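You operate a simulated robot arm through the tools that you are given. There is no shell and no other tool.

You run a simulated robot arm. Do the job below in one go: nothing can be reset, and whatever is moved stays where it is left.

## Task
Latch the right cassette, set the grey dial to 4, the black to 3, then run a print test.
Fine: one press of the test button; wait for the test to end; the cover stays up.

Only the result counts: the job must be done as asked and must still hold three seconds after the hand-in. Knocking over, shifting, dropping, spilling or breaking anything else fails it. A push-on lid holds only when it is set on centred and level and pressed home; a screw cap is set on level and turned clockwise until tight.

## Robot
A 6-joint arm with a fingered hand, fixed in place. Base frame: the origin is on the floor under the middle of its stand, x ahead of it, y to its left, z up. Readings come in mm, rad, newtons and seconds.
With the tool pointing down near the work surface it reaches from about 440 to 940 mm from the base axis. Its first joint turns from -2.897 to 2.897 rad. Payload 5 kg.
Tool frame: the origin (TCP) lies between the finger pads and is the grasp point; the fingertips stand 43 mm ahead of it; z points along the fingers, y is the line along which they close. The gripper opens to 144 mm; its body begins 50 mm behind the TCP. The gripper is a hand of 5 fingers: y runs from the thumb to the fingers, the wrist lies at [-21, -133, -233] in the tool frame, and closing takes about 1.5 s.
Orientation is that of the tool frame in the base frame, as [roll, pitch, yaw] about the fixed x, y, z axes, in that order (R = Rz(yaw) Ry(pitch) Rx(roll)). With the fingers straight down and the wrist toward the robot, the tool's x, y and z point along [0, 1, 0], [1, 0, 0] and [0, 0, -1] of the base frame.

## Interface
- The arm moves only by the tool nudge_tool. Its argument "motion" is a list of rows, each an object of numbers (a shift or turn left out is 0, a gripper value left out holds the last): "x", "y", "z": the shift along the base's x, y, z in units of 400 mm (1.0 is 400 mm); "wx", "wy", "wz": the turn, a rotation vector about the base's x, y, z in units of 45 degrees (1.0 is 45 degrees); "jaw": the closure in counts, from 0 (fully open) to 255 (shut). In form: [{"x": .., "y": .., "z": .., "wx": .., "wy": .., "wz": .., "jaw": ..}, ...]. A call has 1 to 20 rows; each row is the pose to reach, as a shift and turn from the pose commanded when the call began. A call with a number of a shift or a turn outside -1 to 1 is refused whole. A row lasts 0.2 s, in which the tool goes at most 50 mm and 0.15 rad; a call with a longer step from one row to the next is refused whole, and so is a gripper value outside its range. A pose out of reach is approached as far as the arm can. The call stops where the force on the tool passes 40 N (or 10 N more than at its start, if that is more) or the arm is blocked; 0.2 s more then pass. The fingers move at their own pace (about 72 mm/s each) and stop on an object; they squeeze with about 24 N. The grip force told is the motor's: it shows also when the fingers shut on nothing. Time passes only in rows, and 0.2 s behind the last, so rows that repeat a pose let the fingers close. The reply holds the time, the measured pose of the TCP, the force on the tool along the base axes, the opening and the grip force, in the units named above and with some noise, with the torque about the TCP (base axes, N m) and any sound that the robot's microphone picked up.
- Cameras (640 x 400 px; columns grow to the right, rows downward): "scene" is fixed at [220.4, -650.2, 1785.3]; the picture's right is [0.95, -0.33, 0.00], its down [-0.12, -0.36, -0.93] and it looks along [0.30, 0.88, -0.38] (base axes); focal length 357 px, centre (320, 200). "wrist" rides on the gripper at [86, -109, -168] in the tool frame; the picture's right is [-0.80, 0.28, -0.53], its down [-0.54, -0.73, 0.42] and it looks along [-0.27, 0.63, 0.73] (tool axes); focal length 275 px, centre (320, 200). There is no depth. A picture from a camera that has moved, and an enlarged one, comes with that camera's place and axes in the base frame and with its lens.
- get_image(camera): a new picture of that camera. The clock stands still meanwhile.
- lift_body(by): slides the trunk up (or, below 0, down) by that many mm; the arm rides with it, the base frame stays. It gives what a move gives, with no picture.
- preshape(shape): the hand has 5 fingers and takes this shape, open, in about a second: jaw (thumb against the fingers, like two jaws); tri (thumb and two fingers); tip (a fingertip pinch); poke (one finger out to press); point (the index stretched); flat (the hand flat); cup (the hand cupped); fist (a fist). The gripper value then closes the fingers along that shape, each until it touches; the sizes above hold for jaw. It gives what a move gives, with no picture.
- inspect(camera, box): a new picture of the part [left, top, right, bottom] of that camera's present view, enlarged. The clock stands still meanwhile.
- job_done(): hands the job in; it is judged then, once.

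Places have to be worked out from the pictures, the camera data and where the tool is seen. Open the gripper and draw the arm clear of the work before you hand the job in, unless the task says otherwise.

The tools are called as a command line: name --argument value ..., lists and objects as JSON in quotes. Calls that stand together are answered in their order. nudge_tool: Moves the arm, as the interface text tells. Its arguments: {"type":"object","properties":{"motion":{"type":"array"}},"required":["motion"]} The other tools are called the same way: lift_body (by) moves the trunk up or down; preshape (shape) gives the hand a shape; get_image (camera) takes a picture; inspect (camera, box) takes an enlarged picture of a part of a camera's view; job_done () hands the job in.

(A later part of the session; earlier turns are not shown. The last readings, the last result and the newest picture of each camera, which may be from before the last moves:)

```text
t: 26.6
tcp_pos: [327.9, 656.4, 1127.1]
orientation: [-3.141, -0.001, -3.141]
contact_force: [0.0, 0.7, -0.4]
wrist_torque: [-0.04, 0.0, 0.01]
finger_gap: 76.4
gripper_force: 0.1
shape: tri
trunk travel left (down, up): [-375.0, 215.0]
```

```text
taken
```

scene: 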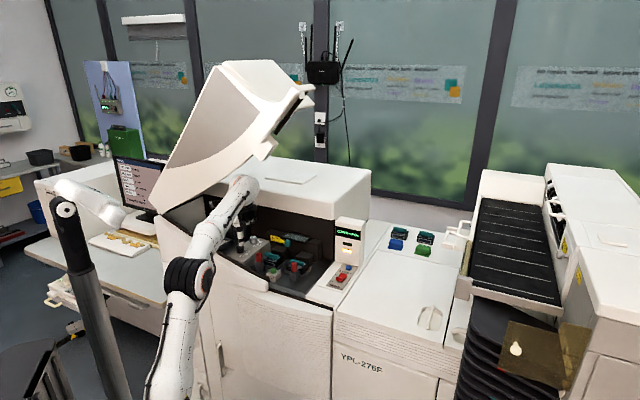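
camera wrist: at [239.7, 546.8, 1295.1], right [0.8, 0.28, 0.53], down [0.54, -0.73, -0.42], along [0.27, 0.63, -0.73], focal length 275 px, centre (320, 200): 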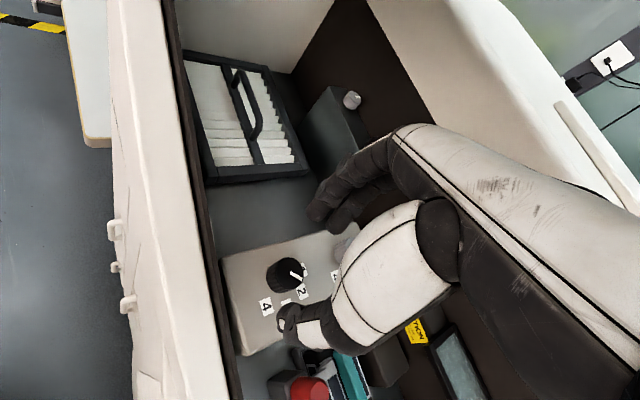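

I check the dial's position in the wrist view and the clearance between wrist and cover in the scene.

inspect --camera "wrist" --box '[210, 200, 370, 360]'

inspect --camera "scene" --box '[180, 140, 300, 260]'

```text
2.50 times, centred on (290, 280) of wrist
camera zoom: at [239.7, 546.8, 1295.1], right [0.8, 0.28, 0.53], down [0.54, -0.73, -0.42], along [0.27, 0.63, -0.73], focal length 688 px, centre (395, 0)
```

zoom: 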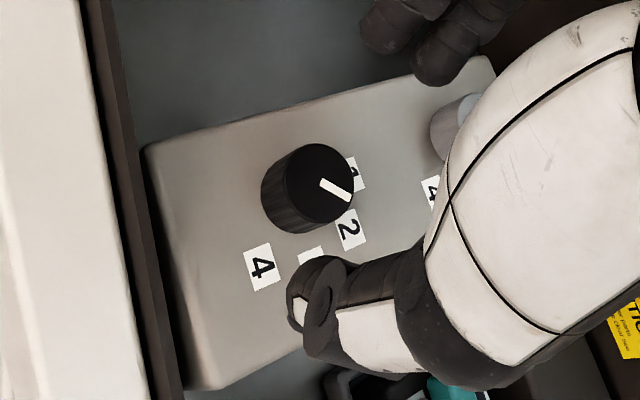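

```text
3.33 times, centred on (240, 200) of scene
camera zoom: at [220.4, -650.2, 1785.3], right [0.95, -0.33, 0.0], down [-0.12, -0.36, -0.93], along [0.3, 0.88, -0.38], focal length 1189 px, centre (587, 200)
```

zoom: 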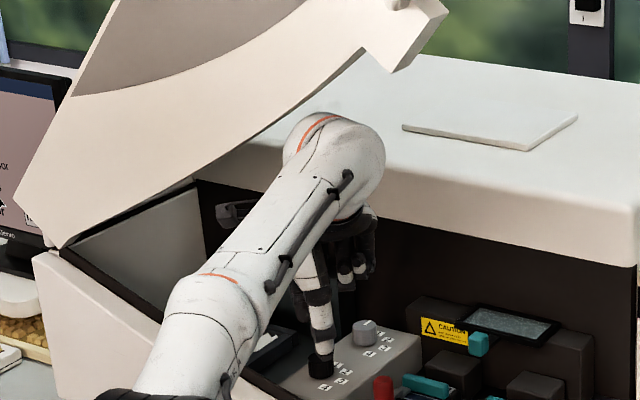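

The cover clears the wrist by roughly 40 mm and the black dial's top centre measures about (326, 653). I centre on it and descend until the fingertips are a few mm above the panel.

nudge_tool --motion '[{"x": -0.005, "y": -0.0075, "z": -0.02}, {"x": -0.005, "y": -0.0075, "z": -0.045}, {"x": -0.005, "y": -0.0075, "z": -0.07}, {"x": -0.005, "y": -0.0075, "z": -0.0875}, {"x": -0.005, "y": -0.0075, "z": -0.0875}]'

inspect --camera "wrist" --box '[210, 180, 370, 340]'

inspect --camera "scene" --box '[210, 210, 290, 280]'

```text
t: 27.9
tcp_pos: [324.3, 650.2, 1088.8]
orientation: [3.141, -0.001, 3.141]
contact_force: [0.2, 0.1, -0.4]
wrist_torque: [-0.01, -0.02, -0.02]
finger_gap: 76.6
gripper_force: 0.1
shape: tri
trunk travel left (down, up): [-375.0, 215.0]
```

```text
2.50 times, centred on (290, 260) of wrist
camera zoom: at [237.8, 542.6, 1258.4], right [0.8, 0.28, 0.53], down [0.54, -0.73, -0.42], along [0.27, 0.63, -0.73], focal length 688 px, centre (395, 50)
```

zoom: 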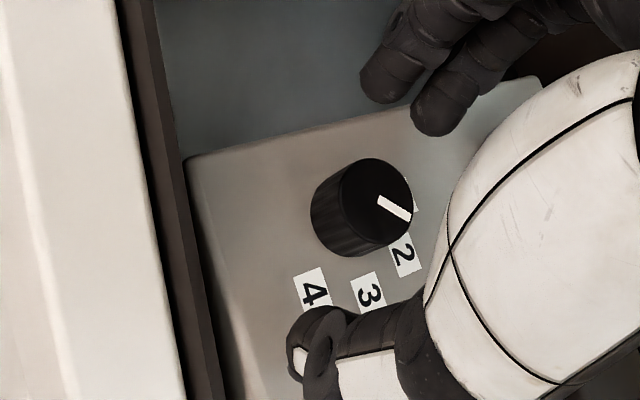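

```text
5.71 times, centred on (250, 245) of scene
camera zoom: at [220.4, -650.2, 1785.3], right [0.95, -0.33, 0.0], down [-0.12, -0.36, -0.93], along [0.3, 0.88, -0.38], focal length 2039 px, centre (720, -57)
```

zoom: 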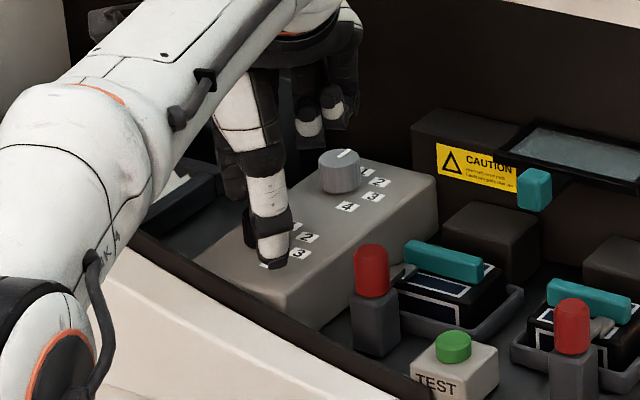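

The dial centre now measures (324.3, 651), matching the TCP, and the thumb tip is just above the panel. I rise 2 mm and close on the dial.

nudge_tool --motion '[{"z": 0.005, "jaw": 130}, {"z": 0.005, "jaw": 150}, {"z": 0.005, "jaw": 170}, {"z": 0.005, "jaw": 190}, {"z": 0.005, "jaw": 210}, {"z": 0.005, "jaw": 230}, {"z": 0.005, "jaw": 255}, {"z": 0.005, "jaw": 255}, {"z": 0.005, "jaw": 255}]'

inspect --camera "wrist" --box '[210, 180, 370, 340]'

inspect --camera "scene" --box '[210, 210, 290, 280]'

```text
t: 29.9
tcp_pos: [326.0, 649.9, 1092.2]
orientation: [-3.141, 0.0, -3.141]
contact_force: [-0.6, -3.0, -1.7]
wrist_torque: [-0.15, 0.05, -0.02]
finger_gap: 19.5
gripper_force: 23.6
shape: tri
trunk travel left (down, up): [-375.0, 215.0]
```

```text
2.50 times, centred on (290, 260) of wrist
camera zoom: at [237.9, 542.3, 1260.4], right [0.8, 0.28, 0.53], down [0.54, -0.73, -0.42], along [0.27, 0.63, -0.73], focal length 688 px, centre (395, 50)
```

zoom: 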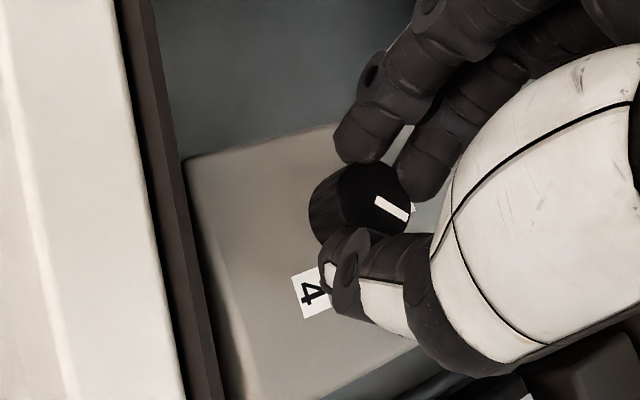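

```text
5.71 times, centred on (250, 245) of scene
camera zoom: at [220.4, -650.2, 1785.3], right [0.95, -0.33, 0.0], down [-0.12, -0.36, -0.93], along [0.3, 0.88, -0.38], focal length 2039 px, centre (720, -57)
```

zoom: 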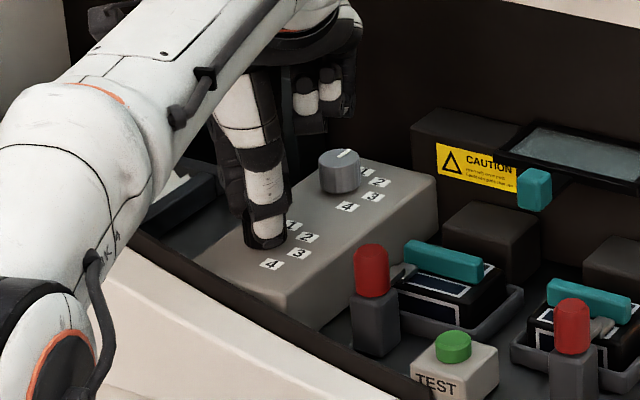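

The dial is gripped between thumb and two fingers. I turn it 45° clockwise (2 → 3).

nudge_tool --motion '[{"wz": -0.1}, {"wz": -0.2}, {"wz": -0.3}, {"wz": -0.4}, {"wz": -0.5}, {"wz": -0.6}, {"wz": -0.7}, {"wz": -0.8}, {"wz": -0.9}, {"wz": -1.0}, {"wz": -1.0}]'

inspect --camera "wrist" --box '[210, 180, 370, 340]'

get_image --camera "scene"

```text
t: 32.2
tcp_pos: [324.5, 648.7, 1093.4]
orientation: [-3.141, 0.001, 2.356]
contact_force: [-1.9, -3.1, -1.6]
wrist_torque: [-0.09, 0.06, 0.0]
finger_gap: 19.5
gripper_force: 23.8
shape: tri
trunk travel left (down, up): [-375.0, 215.0]
```

```text
2.50 times, centred on (290, 260) of wrist
camera zoom: at [185.7, 634.8, 1260.2], right [0.76, -0.36, 0.53], down [-0.13, -0.9, -0.42], along [0.63, 0.25, -0.73], focal length 688 px, centre (395, 50)
```

zoom: 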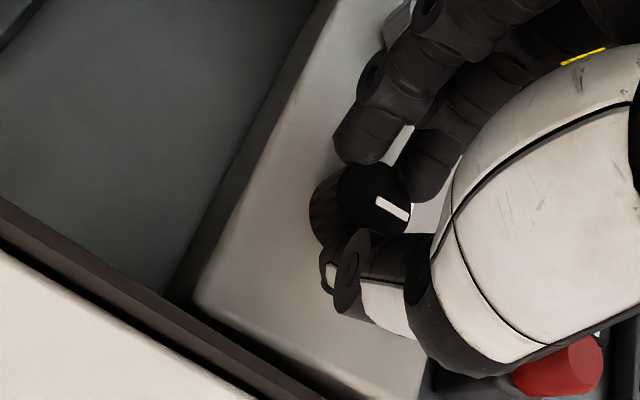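

```text
taken
```

scene: 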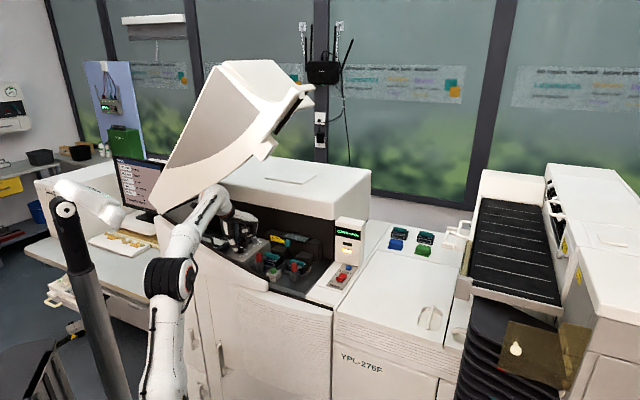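

The dial followed the hand. I open the fingers and rotate the open hand back to yaw 180° in place, before rising, to stay away from the cover edge.

nudge_tool --motion '[{"jaw": 220}, {"jaw": 190}, {"jaw": 160}, {"jaw": 130}, {"jaw": 120}, {"jaw": 120}, {"jaw": 120}]'

inspect --camera "wrist" --box '[210, 180, 370, 340]'

inspect --camera "scene" --box '[160, 140, 300, 260]'

```text
t: 33.9
tcp_pos: [325.1, 650.0, 1091.2]
orientation: [-3.141, 0.0, 2.357]
contact_force: [-0.3, 0.1, 0.3]
wrist_torque: [0.04, 0.01, 0.0]
finger_gap: 75.6
gripper_force: 0.1
shape: tri
trunk travel left (down, up): [-375.0, 215.0]
```

```text
2.50 times, centred on (290, 260) of wrist
camera zoom: at [186.0, 634.9, 1259.7], right [0.76, -0.36, 0.53], down [-0.13, -0.9, -0.42], along [0.63, 0.25, -0.73], focal length 688 px, centre (395, 50)
```

zoom: 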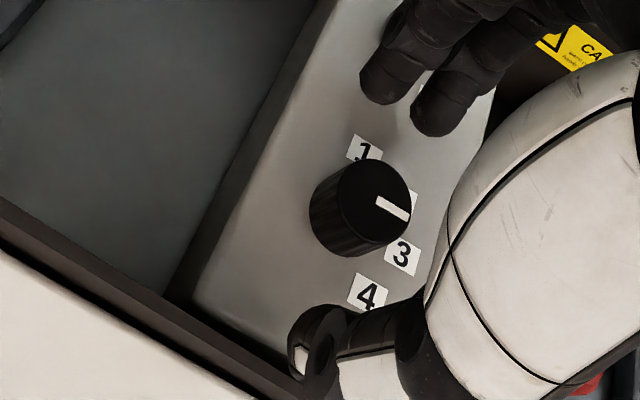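

```text
3.33 times, centred on (230, 200) of scene
camera zoom: at [220.4, -650.2, 1785.3], right [0.95, -0.33, 0.0], down [-0.12, -0.36, -0.93], along [0.3, 0.88, -0.38], focal length 1189 px, centre (620, 200)
```

zoom: 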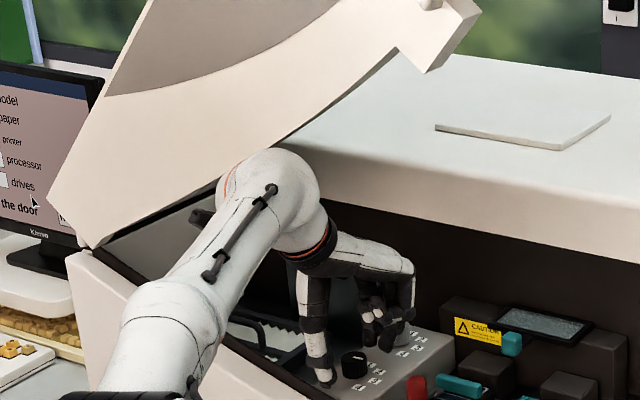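

The black pointer measures about −40°, consistent with position 3 (−45°), versus 0° before. I rotate the open hand back in place to yaw 180°, then rise.

nudge_tool --motion '[{"wz": 0.125}, {"wz": 0.25}, {"wz": 0.375}, {"wz": 0.5}, {"wz": 0.625}, {"wz": 0.75}, {"wz": 0.875}, {"wz": 1.0}, {"wz": 1.0, "z": 0.03}, {"wz": 1.0, "z": 0.065}, {"wz": 1.0, "z": 0.085}, {"wz": 1.0, "z": 0.085}]'

inspect --camera "wrist" --box '[210, 180, 370, 340]'

inspect --camera "scene" --box '[210, 200, 370, 280]'

```text
t: 36.5
tcp_pos: [325.3, 649.6, 1127.1]
orientation: [-3.141, 0.002, -3.14]
contact_force: [-0.3, 0.2, 0.2]
wrist_torque: [-0.01, 0.02, -0.01]
finger_gap: 75.8
gripper_force: 0.1
shape: tri
trunk travel left (down, up): [-375.0, 215.0]
```

```text
2.50 times, centred on (290, 260) of wrist
camera zoom: at [238.9, 541.5, 1295.8], right [0.8, 0.28, 0.53], down [0.54, -0.73, -0.42], along [0.27, 0.63, -0.73], focal length 688 px, centre (395, 50)
```

zoom: 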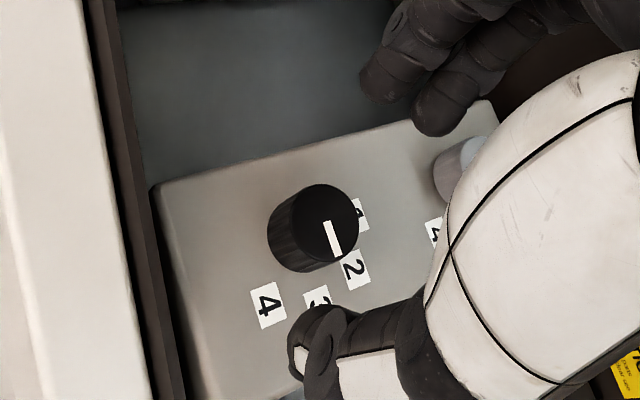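

```text
4.00 times, centred on (290, 240) of scene
camera zoom: at [220.4, -650.2, 1785.3], right [0.95, -0.33, 0.0], down [-0.12, -0.36, -0.93], along [0.3, 0.88, -0.38], focal length 1427 px, centre (440, 40)
```

zoom: 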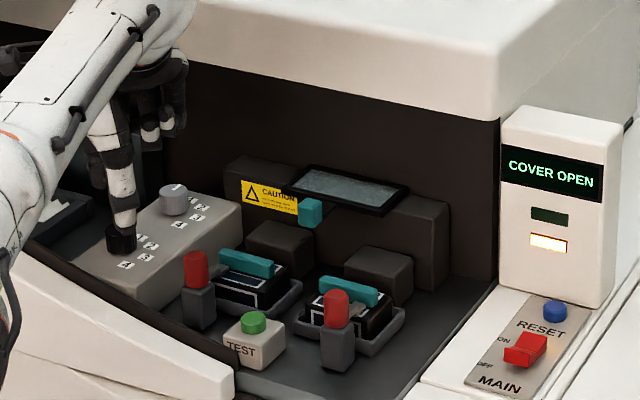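

From this side the black pointer reads about −50°, so the average is −45°: position 3. I move over the grey dial near (388, 715), turning to yaw 205°.

nudge_tool --motion '[{"x": 0.025, "y": 0.025, "wz": 0.09}, {"x": 0.05, "y": 0.05, "wz": 0.18}, {"x": 0.08, "y": 0.08, "wz": 0.28}, {"x": 0.11, "y": 0.115, "wz": 0.37}, {"x": 0.14, "y": 0.145, "wz": 0.46}, {"x": 0.157, "y": 0.164, "wz": 0.5556}, {"x": 0.157, "y": 0.164, "wz": 0.5556}]'

get_image --camera "wrist"

inspect --camera "scene" --box '[180, 140, 340, 260]'

```text
t: 38.0
tcp_pos: [363.5, 672.2, 1096.1]
orientation: [3.138, 0.002, -2.702]
contact_force: [0.1, 0.8, 0.3]
wrist_torque: [-0.03, -0.04, 0.01]
finger_gap: 76.0
gripper_force: 0.1
shape: tri
out of reach, approached as far as the arm can: row 4, 5, 6, 7
trunk travel left (down, up): [-375.0, 215.0]
```

```text
taken
camera wrist: at [329.2, 537.8, 1263.4], right [0.6, 0.59, 0.54], down [0.8, -0.43, -0.42], along [-0.02, 0.68, -0.73], focal length 275 px, centre (320, 200)
```

wrist: 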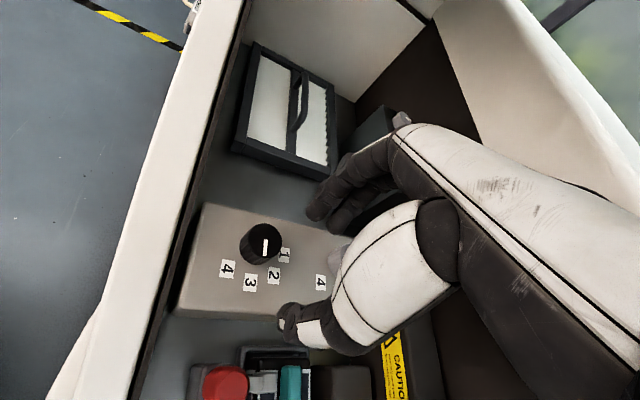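

```text
3.33 times, centred on (260, 200) of scene
camera zoom: at [220.4, -650.2, 1785.3], right [0.95, -0.33, 0.0], down [-0.12, -0.36, -0.93], along [0.3, 0.88, -0.38], focal length 1189 px, centre (520, 200)
```

zoom: 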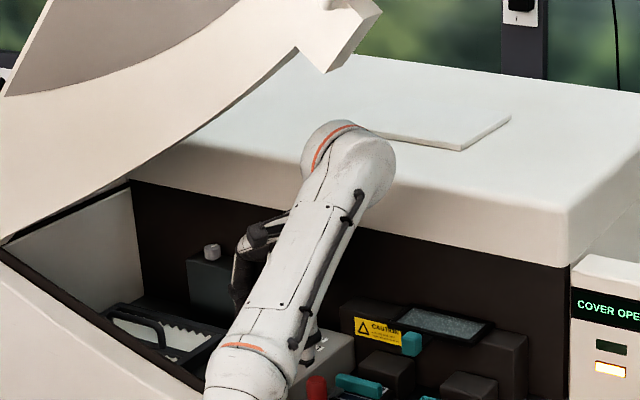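

With the trunk this low the arm ran out of reach at (363, 672, 1096); nothing was touched. The wrist has ample room under the cover here, so I raise the trunk 60 mm, which also lifts the fingers clear.

lift_body --by 60

inspect --camera "scene" --box '[180, 140, 340, 260]'

```text
t: 39.0
tcp_pos: [363.7, 673.8, 1153.6]
orientation: [3.141, -0.001, -2.706]
contact_force: [-0.4, -0.1, 0.0]
wrist_torque: [0.03, 0.02, 0.03]
finger_gap: 76.0
gripper_force: 0.1
shape: tri
trunk travel left (down, up): [-435.0, 155.0]
```

```text
3.33 times, centred on (260, 200) of scene
camera zoom: at [220.4, -650.2, 1785.3], right [0.95, -0.33, 0.0], down [-0.12, -0.36, -0.93], along [0.3, 0.88, -0.38], focal length 1189 px, centre (520, 200)
```

zoom: 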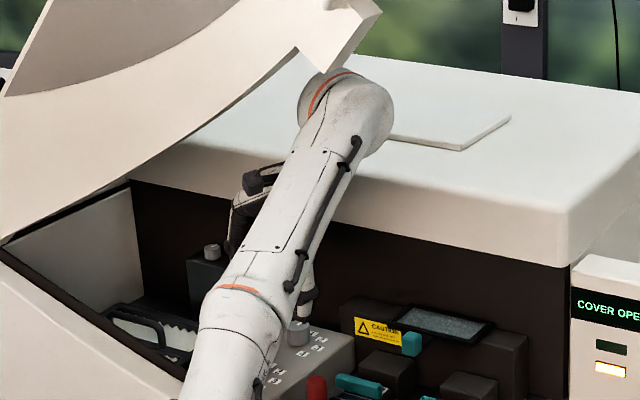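

I test how the commanded pose is referenced with a small step down and a small turn back toward yaw 195°.

nudge_tool --motion '[{"z": -0.02, "wz": -0.1}, {"z": -0.04, "wz": -0.2}, {"z": -0.04, "wz": -0.2}]'

```text
t: 39.9
tcp_pos: [373.4, 689.2, 1147.5]
orientation: [-3.139, -0.001, -2.863]
contact_force: [-0.3, 1.0, -0.6]
wrist_torque: [0.01, -0.03, -0.01]
finger_gap: 76.0
gripper_force: 0.1
shape: tri
out of reach, approached as far as the arm can: row 1, 2, 3
trunk travel left (down, up): [-435.0, 155.0]
```

The commanded target is still the far point, so the arm follows it as reach allows. I lower the target to z≈1120 and turn to about yaw 190°, which shortens the reach.

nudge_tool --motion '[{"z": -0.04, "wz": -0.05}, {"z": -0.08, "wz": -0.09}, {"z": -0.1275, "wz": -0.13}, {"z": -0.1275, "wz": -0.13}]'

```text
t: 40.9
tcp_pos: [388.0, 715.7, 1109.4]
orientation: [-3.141, 0.001, -2.963]
contact_force: [0.9, 0.0, -0.3]
wrist_torque: [0.0, 0.01, 0.0]
finger_gap: 75.7
gripper_force: 0.0
shape: tri
out of reach, approached as far as the arm can: row 1, 2, 3, 4
trunk travel left (down, up): [-435.0, 155.0]
```

The TCP is now over the grey dial at (388, 715.7, 1109). I check the alignment before going lower.

inspect --camera "wrist" --box '[210, 180, 370, 340]'

inspect --camera "scene" --box '[180, 140, 340, 260]'

```text
2.50 times, centred on (290, 260) of wrist
camera zoom: at [321.3, 594.8, 1277.7], right [0.73, 0.42, 0.53], down [0.66, -0.62, -0.42], along [0.15, 0.66, -0.73], focal length 688 px, centre (395, 50)
```

zoom: 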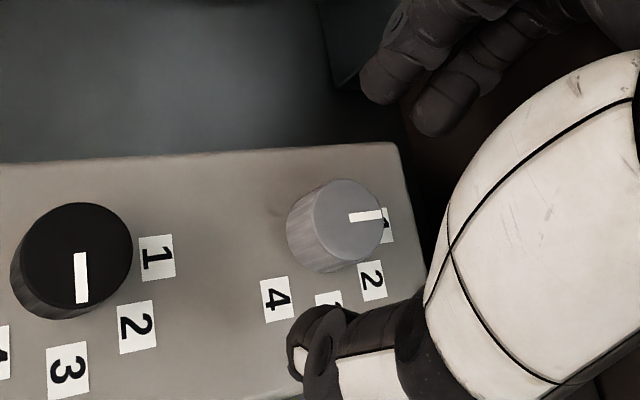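

```text
3.33 times, centred on (260, 200) of scene
camera zoom: at [220.4, -650.2, 1785.3], right [0.95, -0.33, 0.0], down [-0.12, -0.36, -0.93], along [0.3, 0.88, -0.38], focal length 1189 px, centre (520, 200)
```

zoom: 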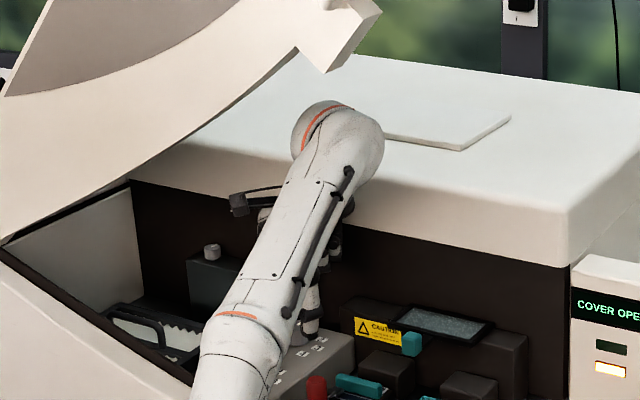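

The grey dial's top centre measures (388.2, 715.6), right under the TCP, with its pointer at 1. I descend to about z 1092.

nudge_tool --motion '[{"z": -0.02}, {"z": -0.035}, {"z": -0.05}, {"z": -0.065}, {"z": -0.065}]'

inspect --camera "wrist" --box '[210, 180, 370, 340]'

```text
t: 42.0
tcp_pos: [392.6, 724.4, 1087.3]
orientation: [-3.14, -0.002, -2.963]
contact_force: [-0.1, -0.9, -0.2]
wrist_torque: [0.0, -0.01, 0.0]
finger_gap: 76.1
gripper_force: 0.1
shape: tri
out of reach, approached as far as the arm can: row 1, 2, 3, 4, 5
trunk travel left (down, up): [-435.0, 155.0]
```

```text
2.50 times, centred on (290, 260) of wrist
camera zoom: at [326.3, 602.7, 1255.7], right [0.73, 0.42, 0.53], down [0.66, -0.62, -0.42], along [0.15, 0.66, -0.73], focal length 688 px, centre (395, 50)
```

zoom: 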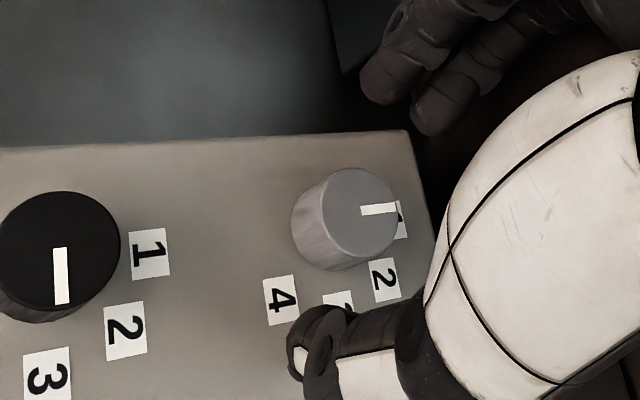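

The arm overshot to (392.6, 724.4, 1087) while flagged out of reach, so the yaw of 190° seems to be the limiting factor rather than distance alone. I rise a little and turn back to yaw 180°.

nudge_tool --motion '[{"z": 0.02, "wz": -0.02}, {"z": 0.05, "wz": -0.08}, {"z": 0.07, "wz": -0.15}, {"z": 0.07, "wz": -0.226}, {"z": 0.07, "wz": -0.226}]'

```text
t: 43.2
tcp_pos: [395.2, 726.7, 1117.8]
orientation: [-3.141, 0.0, -3.14]
contact_force: [-1.4, -0.3, -0.8]
wrist_torque: [-0.01, 0.02, -0.04]
finger_gap: 75.7
gripper_force: 0.1
shape: tri
out of reach, approached as far as the arm can: row 4, 5
trunk travel left (down, up): [-435.0, 155.0]
```

Only the last rows were flagged now, so the stored target is a bit farther out than the dial. I shift back by (−8, −12) mm to bring the target onto the dial and see where the TCP settles.

nudge_tool --motion '[{"x": -0.01, "y": -0.015}, {"x": -0.02, "y": -0.03}, {"x": -0.02, "y": -0.03}, {"x": -0.02, "y": -0.03}]'

```text
t: 44.2
tcp_pos: [393.4, 725.2, 1123.0]
orientation: [-3.14, 0.001, -3.142]
contact_force: [0.4, -0.5, -0.2]
wrist_torque: [0.02, 0.02, 0.01]
finger_gap: 76.0
gripper_force: 0.0
shape: tri
out of reach, approached as far as the arm can: row 1, 2, 3, 4
trunk travel left (down, up): [-435.0, 155.0]
```

The TCP barely moved, so the arm is stretched almost straight. I test by asking for a clearly inward target, (−20, −28) mm, with the fingertips well above the dials.

nudge_tool --motion '[{"x": -0.015, "y": -0.02}, {"x": -0.03, "y": -0.045}, {"x": -0.05, "y": -0.07}, {"x": -0.05, "y": -0.07}, {"x": -0.05, "y": -0.07}]'

get_image --camera "scene"

```text
t: 45.5
tcp_pos: [388.4, 721.1, 1136.4]
orientation: [-3.141, 0.0, -3.141]
contact_force: [-0.3, -0.3, 0.1]
wrist_torque: [0.0, -0.01, -0.02]
finger_gap: 75.9
gripper_force: 0.0
shape: tri
out of reach, approached as far as the arm can: row 1, 2, 3, 4, 5
trunk travel left (down, up): [-435.0, 155.0]
```

```text
taken
```

scene: 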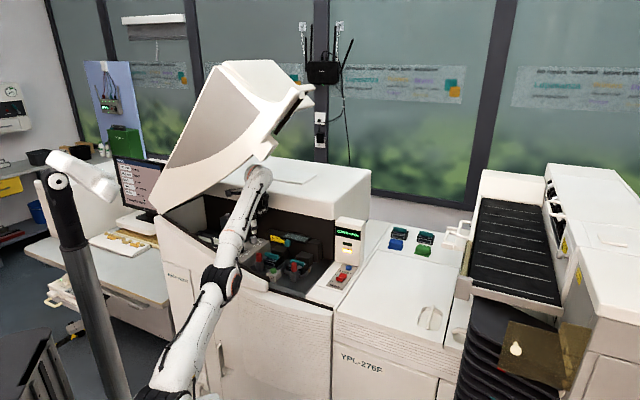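

The scene shows upper arm and forearm in one line: the solver is stuck at full stretch. I raise the trunk 40 mm and then lower the hand by the same amount, which should bend the elbow again while the hand stays above the dials.

lift_body --by 40

nudge_tool --motion '[{"z": -0.02}, {"z": -0.04}, {"z": -0.06}, {"z": -0.08}, {"z": -0.1}, {"z": -0.1}]'

```text
t: 46.3
tcp_pos: [387.9, 720.3, 1177.9]
orientation: [-3.141, 0.001, 3.14]
contact_force: [1.0, 0.1, -0.7]
wrist_torque: [-0.02, -0.01, 0.03]
finger_gap: 75.9
gripper_force: 0.1
shape: tri
trunk travel left (down, up): [-475.0, 115.0]
```

```text
t: 47.7
tcp_pos: [392.7, 730.3, 1147.9]
orientation: [3.141, 0.0, -3.14]
contact_force: [-15.0, -16.2, 9.0]
wrist_torque: [1.7, -2.01, -0.67]
finger_gap: 75.7
gripper_force: 0.0
shape: tri
out of reach, approached as far as the arm can: row 1, 2, 3, 4, 5, 6
trunk travel left (down, up): [-475.0, 115.0]
```

A force of about 22 N toward −D shows that the hand is brushing the machine's back wall. I go straight back up to relieve it.

nudge_tool --motion '[{"z": 0.03}, {"z": 0.06}, {"z": 0.1}, {"z": 0.1}]'

inspect --camera "scene" --box '[180, 140, 340, 260]'

get_image --camera "wrist"

```text
t: 48.7
tcp_pos: [389.5, 719.9, 1180.3]
orientation: [3.138, 0.001, -3.141]
contact_force: [-0.2, -1.0, 0.7]
wrist_torque: [0.09, -0.03, -0.03]
finger_gap: 76.0
gripper_force: 0.1
shape: tri
out of reach, approached as far as the arm can: row 2, 3, 4
trunk travel left (down, up): [-475.0, 115.0]
```

```text
3.33 times, centred on (260, 200) of scene
camera zoom: at [220.4, -650.2, 1785.3], right [0.95, -0.33, 0.0], down [-0.12, -0.36, -0.93], along [0.3, 0.88, -0.38], focal length 1189 px, centre (520, 200)
```

zoom: 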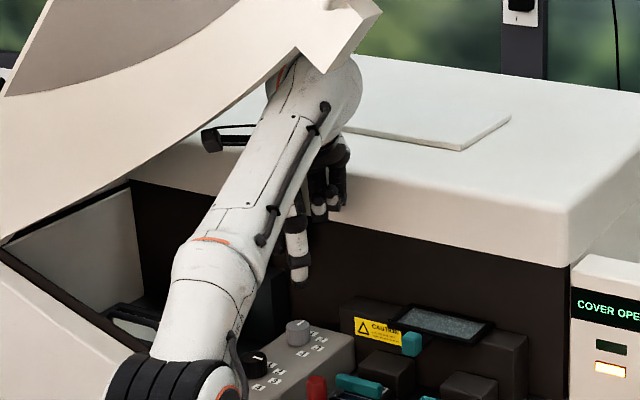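

```text
taken
camera wrist: at [302.5, 612.9, 1348.0], right [0.8, 0.28, 0.54], down [0.54, -0.73, -0.42], along [0.27, 0.63, -0.73], focal length 275 px, centre (320, 200)
```

wrist: 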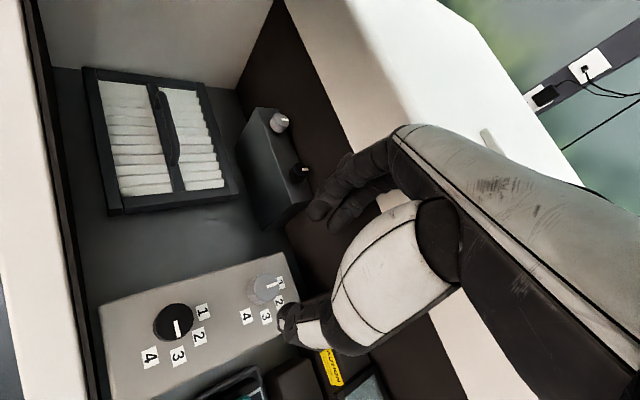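

The arm is still stuck straight; the hand is free of contact again. I tilt the hand 20° (fingers forward), which pulls the wrist target far inward and down and should let the elbow bend.

nudge_tool --motion '[{"wx": 0.07}, {"wx": 0.14}, {"wx": 0.21}, {"wx": 0.28}, {"wx": 0.35}, {"wx": 0.4444}, {"wx": 0.4444}]'

inspect --camera "scene" --box '[120, 140, 360, 320]'

```text
t: 50.3
tcp_pos: [391.2, 722.5, 1178.0]
orientation: [2.792, 0.0, 3.141]
contact_force: [-0.2, -0.1, 0.6]
wrist_torque: [0.01, 0.01, 0.04]
finger_gap: 75.9
gripper_force: 0.0
shape: tri
trunk travel left (down, up): [-475.0, 115.0]
```

```text
2.22 times, centred on (240, 230) of scene
camera zoom: at [220.4, -650.2, 1785.3], right [0.95, -0.33, 0.0], down [-0.12, -0.36, -0.93], along [0.3, 0.88, -0.38], focal length 793 px, centre (498, 133)
```

zoom: 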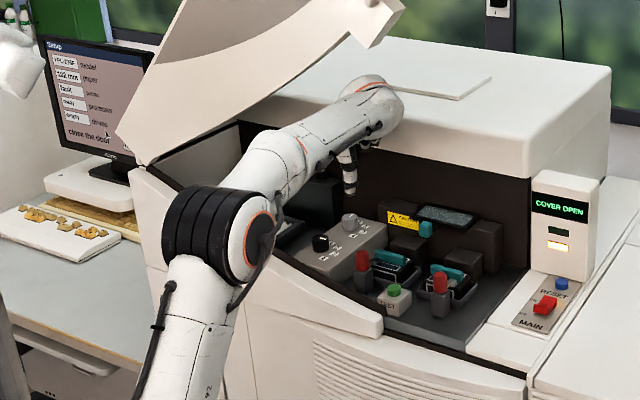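

The elbow is bent again and the pose is reached exactly. I keep a slight 8° tilt (more reach and more room under the cover), narrow the fingers, and move over the grey dial at z≈1120.

nudge_tool --motion '[{"x": -0.002, "y": -0.01, "z": -0.02, "wx": -0.05, "jaw": 150}, {"x": -0.004, "y": -0.02, "z": -0.04, "wx": -0.1}, {"x": -0.006, "y": -0.03, "z": -0.07, "wx": -0.16}, {"x": -0.0075, "y": -0.0305, "z": -0.1, "wx": -0.21}, {"x": -0.0075, "y": -0.0305, "z": -0.13, "wx": -0.2667}, {"x": -0.0075, "y": -0.0305, "z": -0.145, "wx": -0.2667}, {"x": -0.0075, "y": -0.0305, "z": -0.145, "wx": -0.2667}]'

inspect --camera "wrist" --box '[210, 180, 370, 340]'

inspect --camera "scene" --box '[180, 140, 340, 260]'

```text
t: 51.9
tcp_pos: [386.7, 710.0, 1120.7]
orientation: [3.004, 0.0, 3.141]
contact_force: [0.4, 0.8, 0.3]
wrist_torque: [-0.03, 0.01, 0.01]
finger_gap: 59.7
gripper_force: 0.1
shape: tri
trunk travel left (down, up): [-475.0, 115.0]
```

```text
2.50 times, centred on (290, 260) of wrist
camera zoom: at [299.2, 580.4, 1271.7], right [0.8, 0.21, 0.57], down [0.54, -0.66, -0.52], along [0.27, 0.72, -0.64], focal length 688 px, centre (395, 50)
```

zoom: 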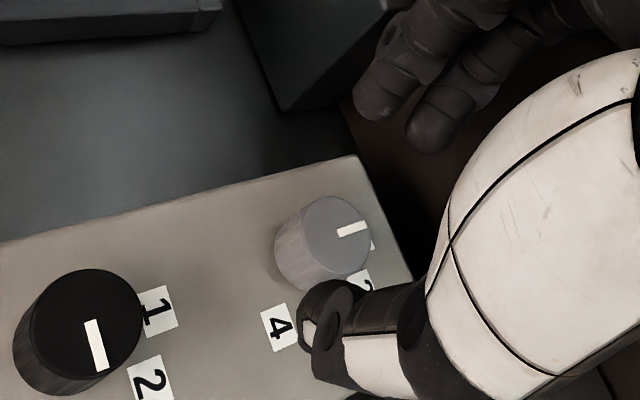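

```text
3.33 times, centred on (260, 200) of scene
camera zoom: at [220.4, -650.2, 1785.3], right [0.95, -0.33, 0.0], down [-0.12, -0.36, -0.93], along [0.3, 0.88, -0.38], focal length 1189 px, centre (520, 200)
```

zoom: 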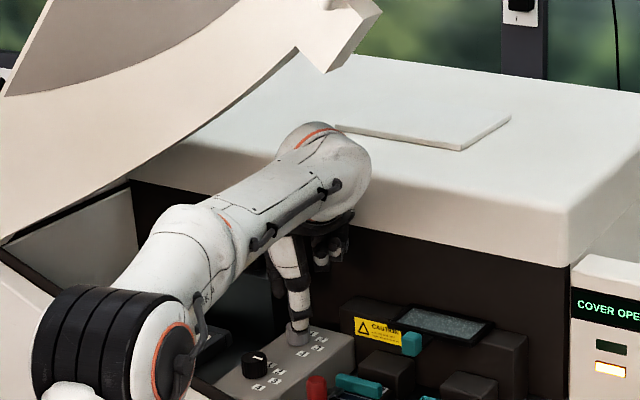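

Everything is reached cleanly now and the dial centre measures (388.4, 714.9). I turn to yaw 190° and descend to z≈1093 around the dial.

nudge_tool --motion '[{"x": 0.001, "wz": 0.08}, {"x": 0.002, "wz": 0.16, "z": -0.015}, {"x": 0.0022, "wz": 0.2222, "z": -0.035}, {"x": 0.0022, "wz": 0.2222, "z": -0.055}, {"x": 0.0022, "wz": 0.2222, "z": -0.068}, {"x": 0.0022, "wz": 0.2222, "z": -0.068}]'

inspect --camera "wrist" --box '[210, 180, 370, 340]'

inspect --camera "scene" --box '[210, 200, 310, 270]'

```text
t: 53.3
tcp_pos: [388.6, 710.3, 1092.6]
orientation: [3.003, 0.001, -2.968]
contact_force: [0.3, 0.3, 0.2]
wrist_torque: [-0.05, 0.02, -0.03]
finger_gap: 60.0
gripper_force: 0.0
shape: tri
trunk travel left (down, up): [-475.0, 115.0]
```

```text
2.50 times, centred on (290, 260) of wrist
camera zoom: at [324.7, 567.6, 1244.8], right [0.75, 0.34, 0.57], down [0.65, -0.56, -0.52], along [0.14, 0.76, -0.64], focal length 688 px, centre (395, 50)
```

zoom: 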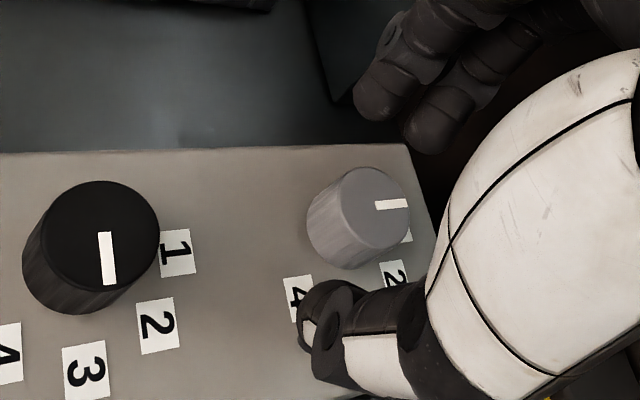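

```text
5.71 times, centred on (260, 235) of scene
camera zoom: at [220.4, -650.2, 1785.3], right [0.95, -0.33, 0.0], down [-0.12, -0.36, -0.93], along [0.3, 0.88, -0.38], focal length 2039 px, centre (663, 0)
```

zoom: 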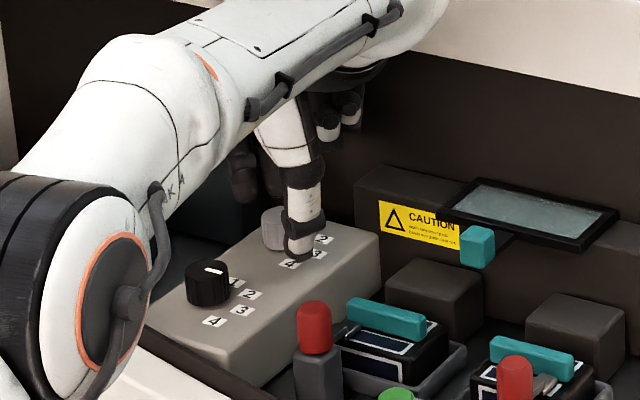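

The dial sits between thumb and fingers with no contact force. I close on it.

nudge_tool --motion '[{"jaw": 165}, {"jaw": 180}, {"jaw": 195}, {"jaw": 215}, {"jaw": 235}, {"jaw": 255}, {"jaw": 255}, {"jaw": 255}]'

inspect --camera "wrist" --box '[210, 180, 370, 340]'

```text
t: 55.1
tcp_pos: [388.1, 710.4, 1093.8]
orientation: [3.001, 0.0, -2.966]
contact_force: [-0.5, -3.8, -1.6]
wrist_torque: [-0.09, 0.04, -0.02]
finger_gap: 19.7
gripper_force: 24.0
shape: tri
trunk travel left (down, up): [-475.0, 115.0]
```

```text
2.50 times, centred on (290, 260) of wrist
camera zoom: at [324.6, 567.3, 1244.9], right [0.75, 0.34, 0.57], down [0.65, -0.56, -0.52], along [0.14, 0.76, -0.64], focal length 688 px, centre (395, 50)
```

zoom: 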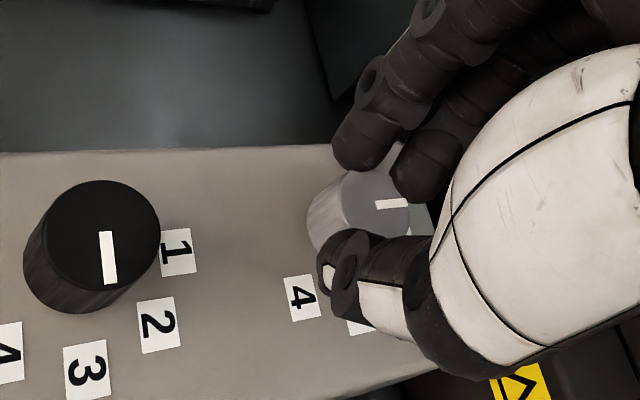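

The grip is firm on the grey dial. I turn it 45° clockwise, shifting the TCP slightly to keep the tilted hand's pads on the dial axis.

nudge_tool --motion '[{"x": -0.001, "y": -0.0001, "wz": -0.1}, {"x": -0.0021, "y": -0.0002, "wz": -0.2}, {"x": -0.0031, "y": -0.0002, "wz": -0.3}, {"x": -0.0041, "y": -0.0001, "wz": -0.4}, {"x": -0.0052, "y": 0.0001, "wz": -0.5}, {"x": -0.0062, "y": 0.0004, "wz": -0.6}, {"x": -0.0072, "y": 0.0007, "wz": -0.7}, {"x": -0.0081, "y": 0.0011, "wz": -0.8}, {"x": -0.009, "y": 0.0016, "wz": -0.9}, {"x": -0.0099, "y": 0.0022, "wz": -1.0}, {"x": -0.0099, "y": 0.0022, "wz": -1.0}]'

inspect --camera "wrist" --box '[210, 180, 370, 340]'

inspect --camera "scene" --box '[150, 140, 330, 270]'

```text
t: 57.5
tcp_pos: [384.2, 711.9, 1093.6]
orientation: [3.003, 0.0, 2.529]
contact_force: [3.2, 1.5, 2.0]
wrist_torque: [0.08, -0.16, -0.03]
finger_gap: 19.4
gripper_force: 24.0
shape: tri
trunk travel left (down, up): [-475.0, 115.0]
```

```text
2.50 times, centred on (290, 260) of wrist
camera zoom: at [237.4, 654.5, 1244.7], right [0.77, -0.29, 0.57], down [0.07, -0.85, -0.52], along [0.63, 0.44, -0.64], focal length 688 px, centre (395, 50)
```

zoom: 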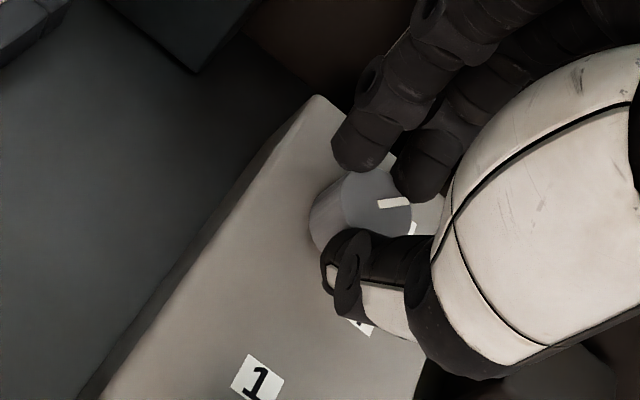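

```text
3.08 times, centred on (240, 205) of scene
camera zoom: at [220.4, -650.2, 1785.3], right [0.95, -0.33, 0.0], down [-0.12, -0.36, -0.93], along [0.3, 0.88, -0.38], focal length 1098 px, centre (566, 185)
```

zoom: 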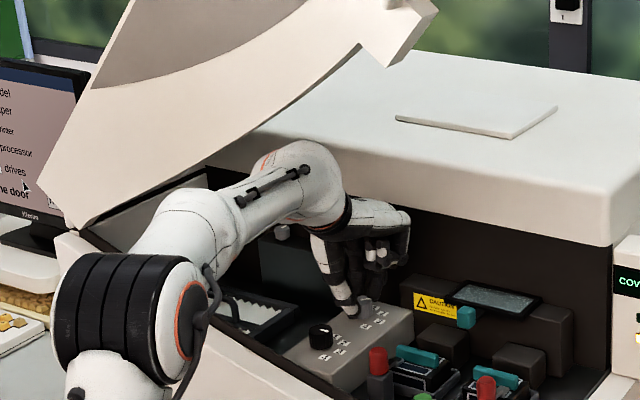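

The dial followed by 45°. I open the fingers and rotate the open hand back around the dial for the next stroke.

nudge_tool --motion '[{"jaw": 220}, {"jaw": 185}, {"jaw": 150}, {"jaw": 150}, {"jaw": 150}, {"x": 0.0009, "y": -0.0006, "wz": 0.1}, {"x": 0.0018, "y": -0.0011, "wz": 0.2}, {"x": 0.0027, "y": -0.0015, "wz": 0.3}, {"x": 0.0037, "y": -0.0018, "wz": 0.4}, {"x": 0.0047, "y": -0.0021, "wz": 0.5}, {"x": 0.0058, "y": -0.0023, "wz": 0.6}, {"x": 0.0068, "y": -0.0024, "wz": 0.7}, {"x": 0.0078, "y": -0.0024, "wz": 0.8}, {"x": 0.0089, "y": -0.0023, "wz": 0.9}, {"x": 0.0099, "y": -0.0022, "wz": 1.0}, {"x": 0.0099, "y": -0.0022, "wz": 1.0}]'

inspect --camera "wrist" --box '[210, 180, 370, 340]'

```text
t: 60.9
tcp_pos: [387.5, 710.6, 1092.9]
orientation: [3.001, 0.0, -2.968]
contact_force: [0.2, 0.1, -1.4]
wrist_torque: [0.01, 0.02, 0.01]
finger_gap: 58.9
gripper_force: 0.0
shape: tri
trunk travel left (down, up): [-475.0, 115.0]
```

```text
2.50 times, centred on (290, 260) of wrist
camera zoom: at [324.7, 567.6, 1244.8], right [0.75, 0.34, 0.57], down [0.65, -0.56, -0.52], along [0.14, 0.76, -0.64], focal length 688 px, centre (395, 50)
```

zoom: 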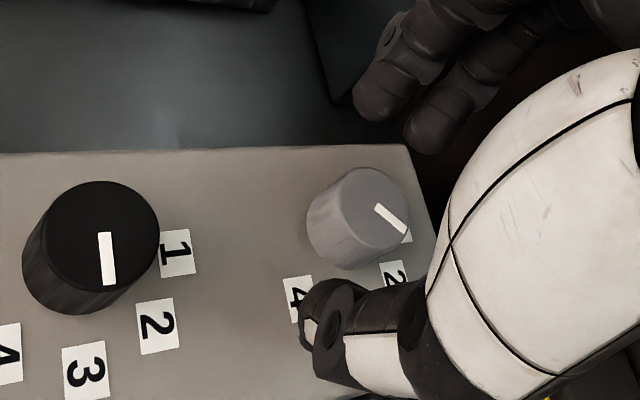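

The grey pointer now reads about −5°, i.e. position 2. I close again and turn the second 45°.

nudge_tool --motion '[{"jaw": 170}, {"jaw": 190}, {"jaw": 215}, {"jaw": 235}, {"jaw": 255}, {"jaw": 255}, {"jaw": 255}]'

nudge_tool --motion '[{"x": -0.001, "y": -0.0001, "wz": -0.1}, {"x": -0.0021, "y": -0.0002, "wz": -0.2}, {"x": -0.0031, "y": -0.0002, "wz": -0.3}, {"x": -0.0041, "y": -0.0001, "wz": -0.4}, {"x": -0.0052, "y": 0.0001, "wz": -0.5}, {"x": -0.0062, "y": 0.0004, "wz": -0.6}, {"x": -0.0072, "y": 0.0007, "wz": -0.7}, {"x": -0.0081, "y": 0.0011, "wz": -0.8}, {"x": -0.009, "y": 0.0016, "wz": -0.9}, {"x": -0.0099, "y": 0.0022, "wz": -1.0}, {"x": -0.0099, "y": 0.0022, "wz": -1.0}]'

nudge_tool --motion '[{"jaw": 220}, {"jaw": 185}, {"jaw": 150}, {"jaw": 150}, {"jaw": 150}, {"x": 0.0009, "y": -0.0006, "wz": 0.1}, {"x": 0.0018, "y": -0.0011, "wz": 0.2}, {"x": 0.0027, "y": -0.0015, "wz": 0.3}, {"x": 0.0037, "y": -0.0018, "wz": 0.4}, {"x": 0.0047, "y": -0.0021, "wz": 0.5}, {"x": 0.0058, "y": -0.0023, "wz": 0.6}, {"x": 0.0068, "y": -0.0024, "wz": 0.7}, {"x": 0.0078, "y": -0.0024, "wz": 0.8}, {"x": 0.0089, "y": -0.0023, "wz": 0.9}, {"x": 0.0099, "y": -0.0022, "wz": 1.0}, {"x": 0.0099, "y": -0.0022, "wz": 1.0}]'

inspect --camera "wrist" --box '[210, 180, 370, 340]'

```text
t: 62.5
tcp_pos: [388.8, 710.4, 1094.9]
orientation: [3.002, 0.0, -2.968]
contact_force: [-0.3, -5.2, -0.3]
wrist_torque: [-0.22, -0.02, 0.0]
finger_gap: 17.1
gripper_force: 23.9
shape: tri
trunk travel left (down, up): [-475.0, 115.0]
```

```text
t: 64.9
tcp_pos: [384.8, 711.3, 1093.1]
orientation: [3.003, 0.001, 2.529]
contact_force: [5.6, -1.8, 0.5]
wrist_torque: [0.02, -0.22, -0.04]
finger_gap: 16.9
gripper_force: 23.6
shape: tri
trunk travel left (down, up): [-475.0, 115.0]
```

```text
t: 68.3
tcp_pos: [388.7, 712.1, 1093.8]
orientation: [3.002, 0.0, -2.967]
contact_force: [0.3, 0.2, 0.5]
wrist_torque: [-0.02, 0.01, -0.03]
finger_gap: 59.1
gripper_force: 0.1
shape: tri
trunk travel left (down, up): [-475.0, 115.0]
```

```text
2.50 times, centred on (290, 260) of wrist
camera zoom: at [325.1, 567.7, 1245.3], right [0.75, 0.34, 0.57], down [0.65, -0.56, -0.52], along [0.14, 0.76, -0.64], focal length 688 px, centre (395, 50)
```

zoom: 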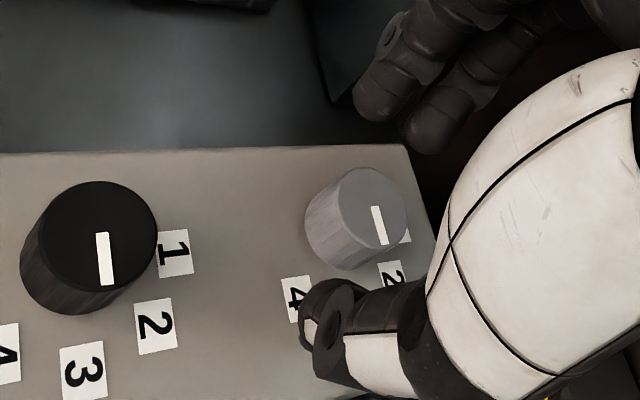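

The grey pointer now reads about −44°, position 3. I do the third 45° stroke to position 4 in the same way.

nudge_tool --motion '[{"jaw": 170}, {"jaw": 190}, {"jaw": 215}, {"jaw": 235}, {"jaw": 255}, {"jaw": 255}, {"jaw": 255}]'

nudge_tool --motion '[{"x": -0.001, "y": -0.0001, "wz": -0.1}, {"x": -0.0021, "y": -0.0002, "wz": -0.2}, {"x": -0.0031, "y": -0.0002, "wz": -0.3}, {"x": -0.0041, "y": -0.0001, "wz": -0.4}, {"x": -0.0052, "y": 0.0001, "wz": -0.5}, {"x": -0.0062, "y": 0.0004, "wz": -0.6}, {"x": -0.0072, "y": 0.0007, "wz": -0.7}, {"x": -0.0081, "y": 0.0011, "wz": -0.8}, {"x": -0.009, "y": 0.0016, "wz": -0.9}, {"x": -0.0099, "y": 0.0022, "wz": -1.0}, {"x": -0.0099, "y": 0.0022, "wz": -1.0}]'

nudge_tool --motion '[{"jaw": 220}, {"jaw": 185}, {"jaw": 150}, {"jaw": 150}, {"jaw": 150}, {"x": 0.0009, "y": -0.0006, "wz": 0.1}, {"x": 0.0018, "y": -0.0011, "wz": 0.2}, {"x": 0.0027, "y": -0.0015, "wz": 0.3}, {"x": 0.0037, "y": -0.0018, "wz": 0.4}, {"x": 0.0047, "y": -0.0021, "wz": 0.5}, {"x": 0.0058, "y": -0.0023, "wz": 0.6}, {"x": 0.0068, "y": -0.0024, "wz": 0.7}, {"x": 0.0078, "y": -0.0024, "wz": 0.8}, {"x": 0.0089, "y": -0.0023, "wz": 0.9}, {"x": 0.0099, "y": -0.0022, "wz": 1.0}, {"x": 0.0099, "y": -0.0022, "wz": 1.0}]'

inspect --camera "wrist" --box '[210, 180, 370, 340]'

```text
t: 69.9
tcp_pos: [388.0, 710.1, 1093.6]
orientation: [3.002, 0.0, -2.968]
contact_force: [-0.1, -5.9, 0.8]
wrist_torque: [-0.21, -0.02, 0.01]
finger_gap: 17.6
gripper_force: 24.7
shape: tri
trunk travel left (down, up): [-475.0, 115.0]
```

```text
t: 72.3
tcp_pos: [384.7, 711.3, 1094.1]
orientation: [3.003, 0.002, 2.531]
contact_force: [3.1, 0.8, 4.8]
wrist_torque: [0.13, -0.24, -0.03]
finger_gap: 17.6
gripper_force: 23.8
shape: tri
trunk travel left (down, up): [-475.0, 115.0]
```

```text
t: 75.7
tcp_pos: [387.9, 709.5, 1093.1]
orientation: [3.003, 0.001, -2.967]
contact_force: [0.3, -0.1, 0.0]
wrist_torque: [0.01, 0.01, 0.01]
finger_gap: 59.0
gripper_force: 0.0
shape: tri
trunk travel left (down, up): [-475.0, 115.0]
```

```text
2.50 times, centred on (290, 260) of wrist
camera zoom: at [324.0, 567.3, 1244.6], right [0.75, 0.34, 0.57], down [0.65, -0.56, -0.52], along [0.14, 0.76, -0.64], focal length 688 px, centre (395, 50)
```

zoom: 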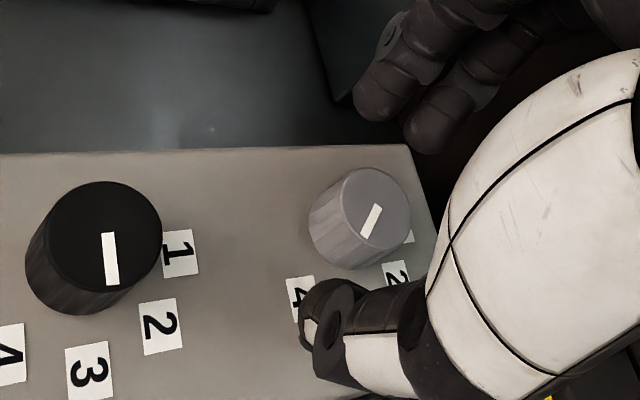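

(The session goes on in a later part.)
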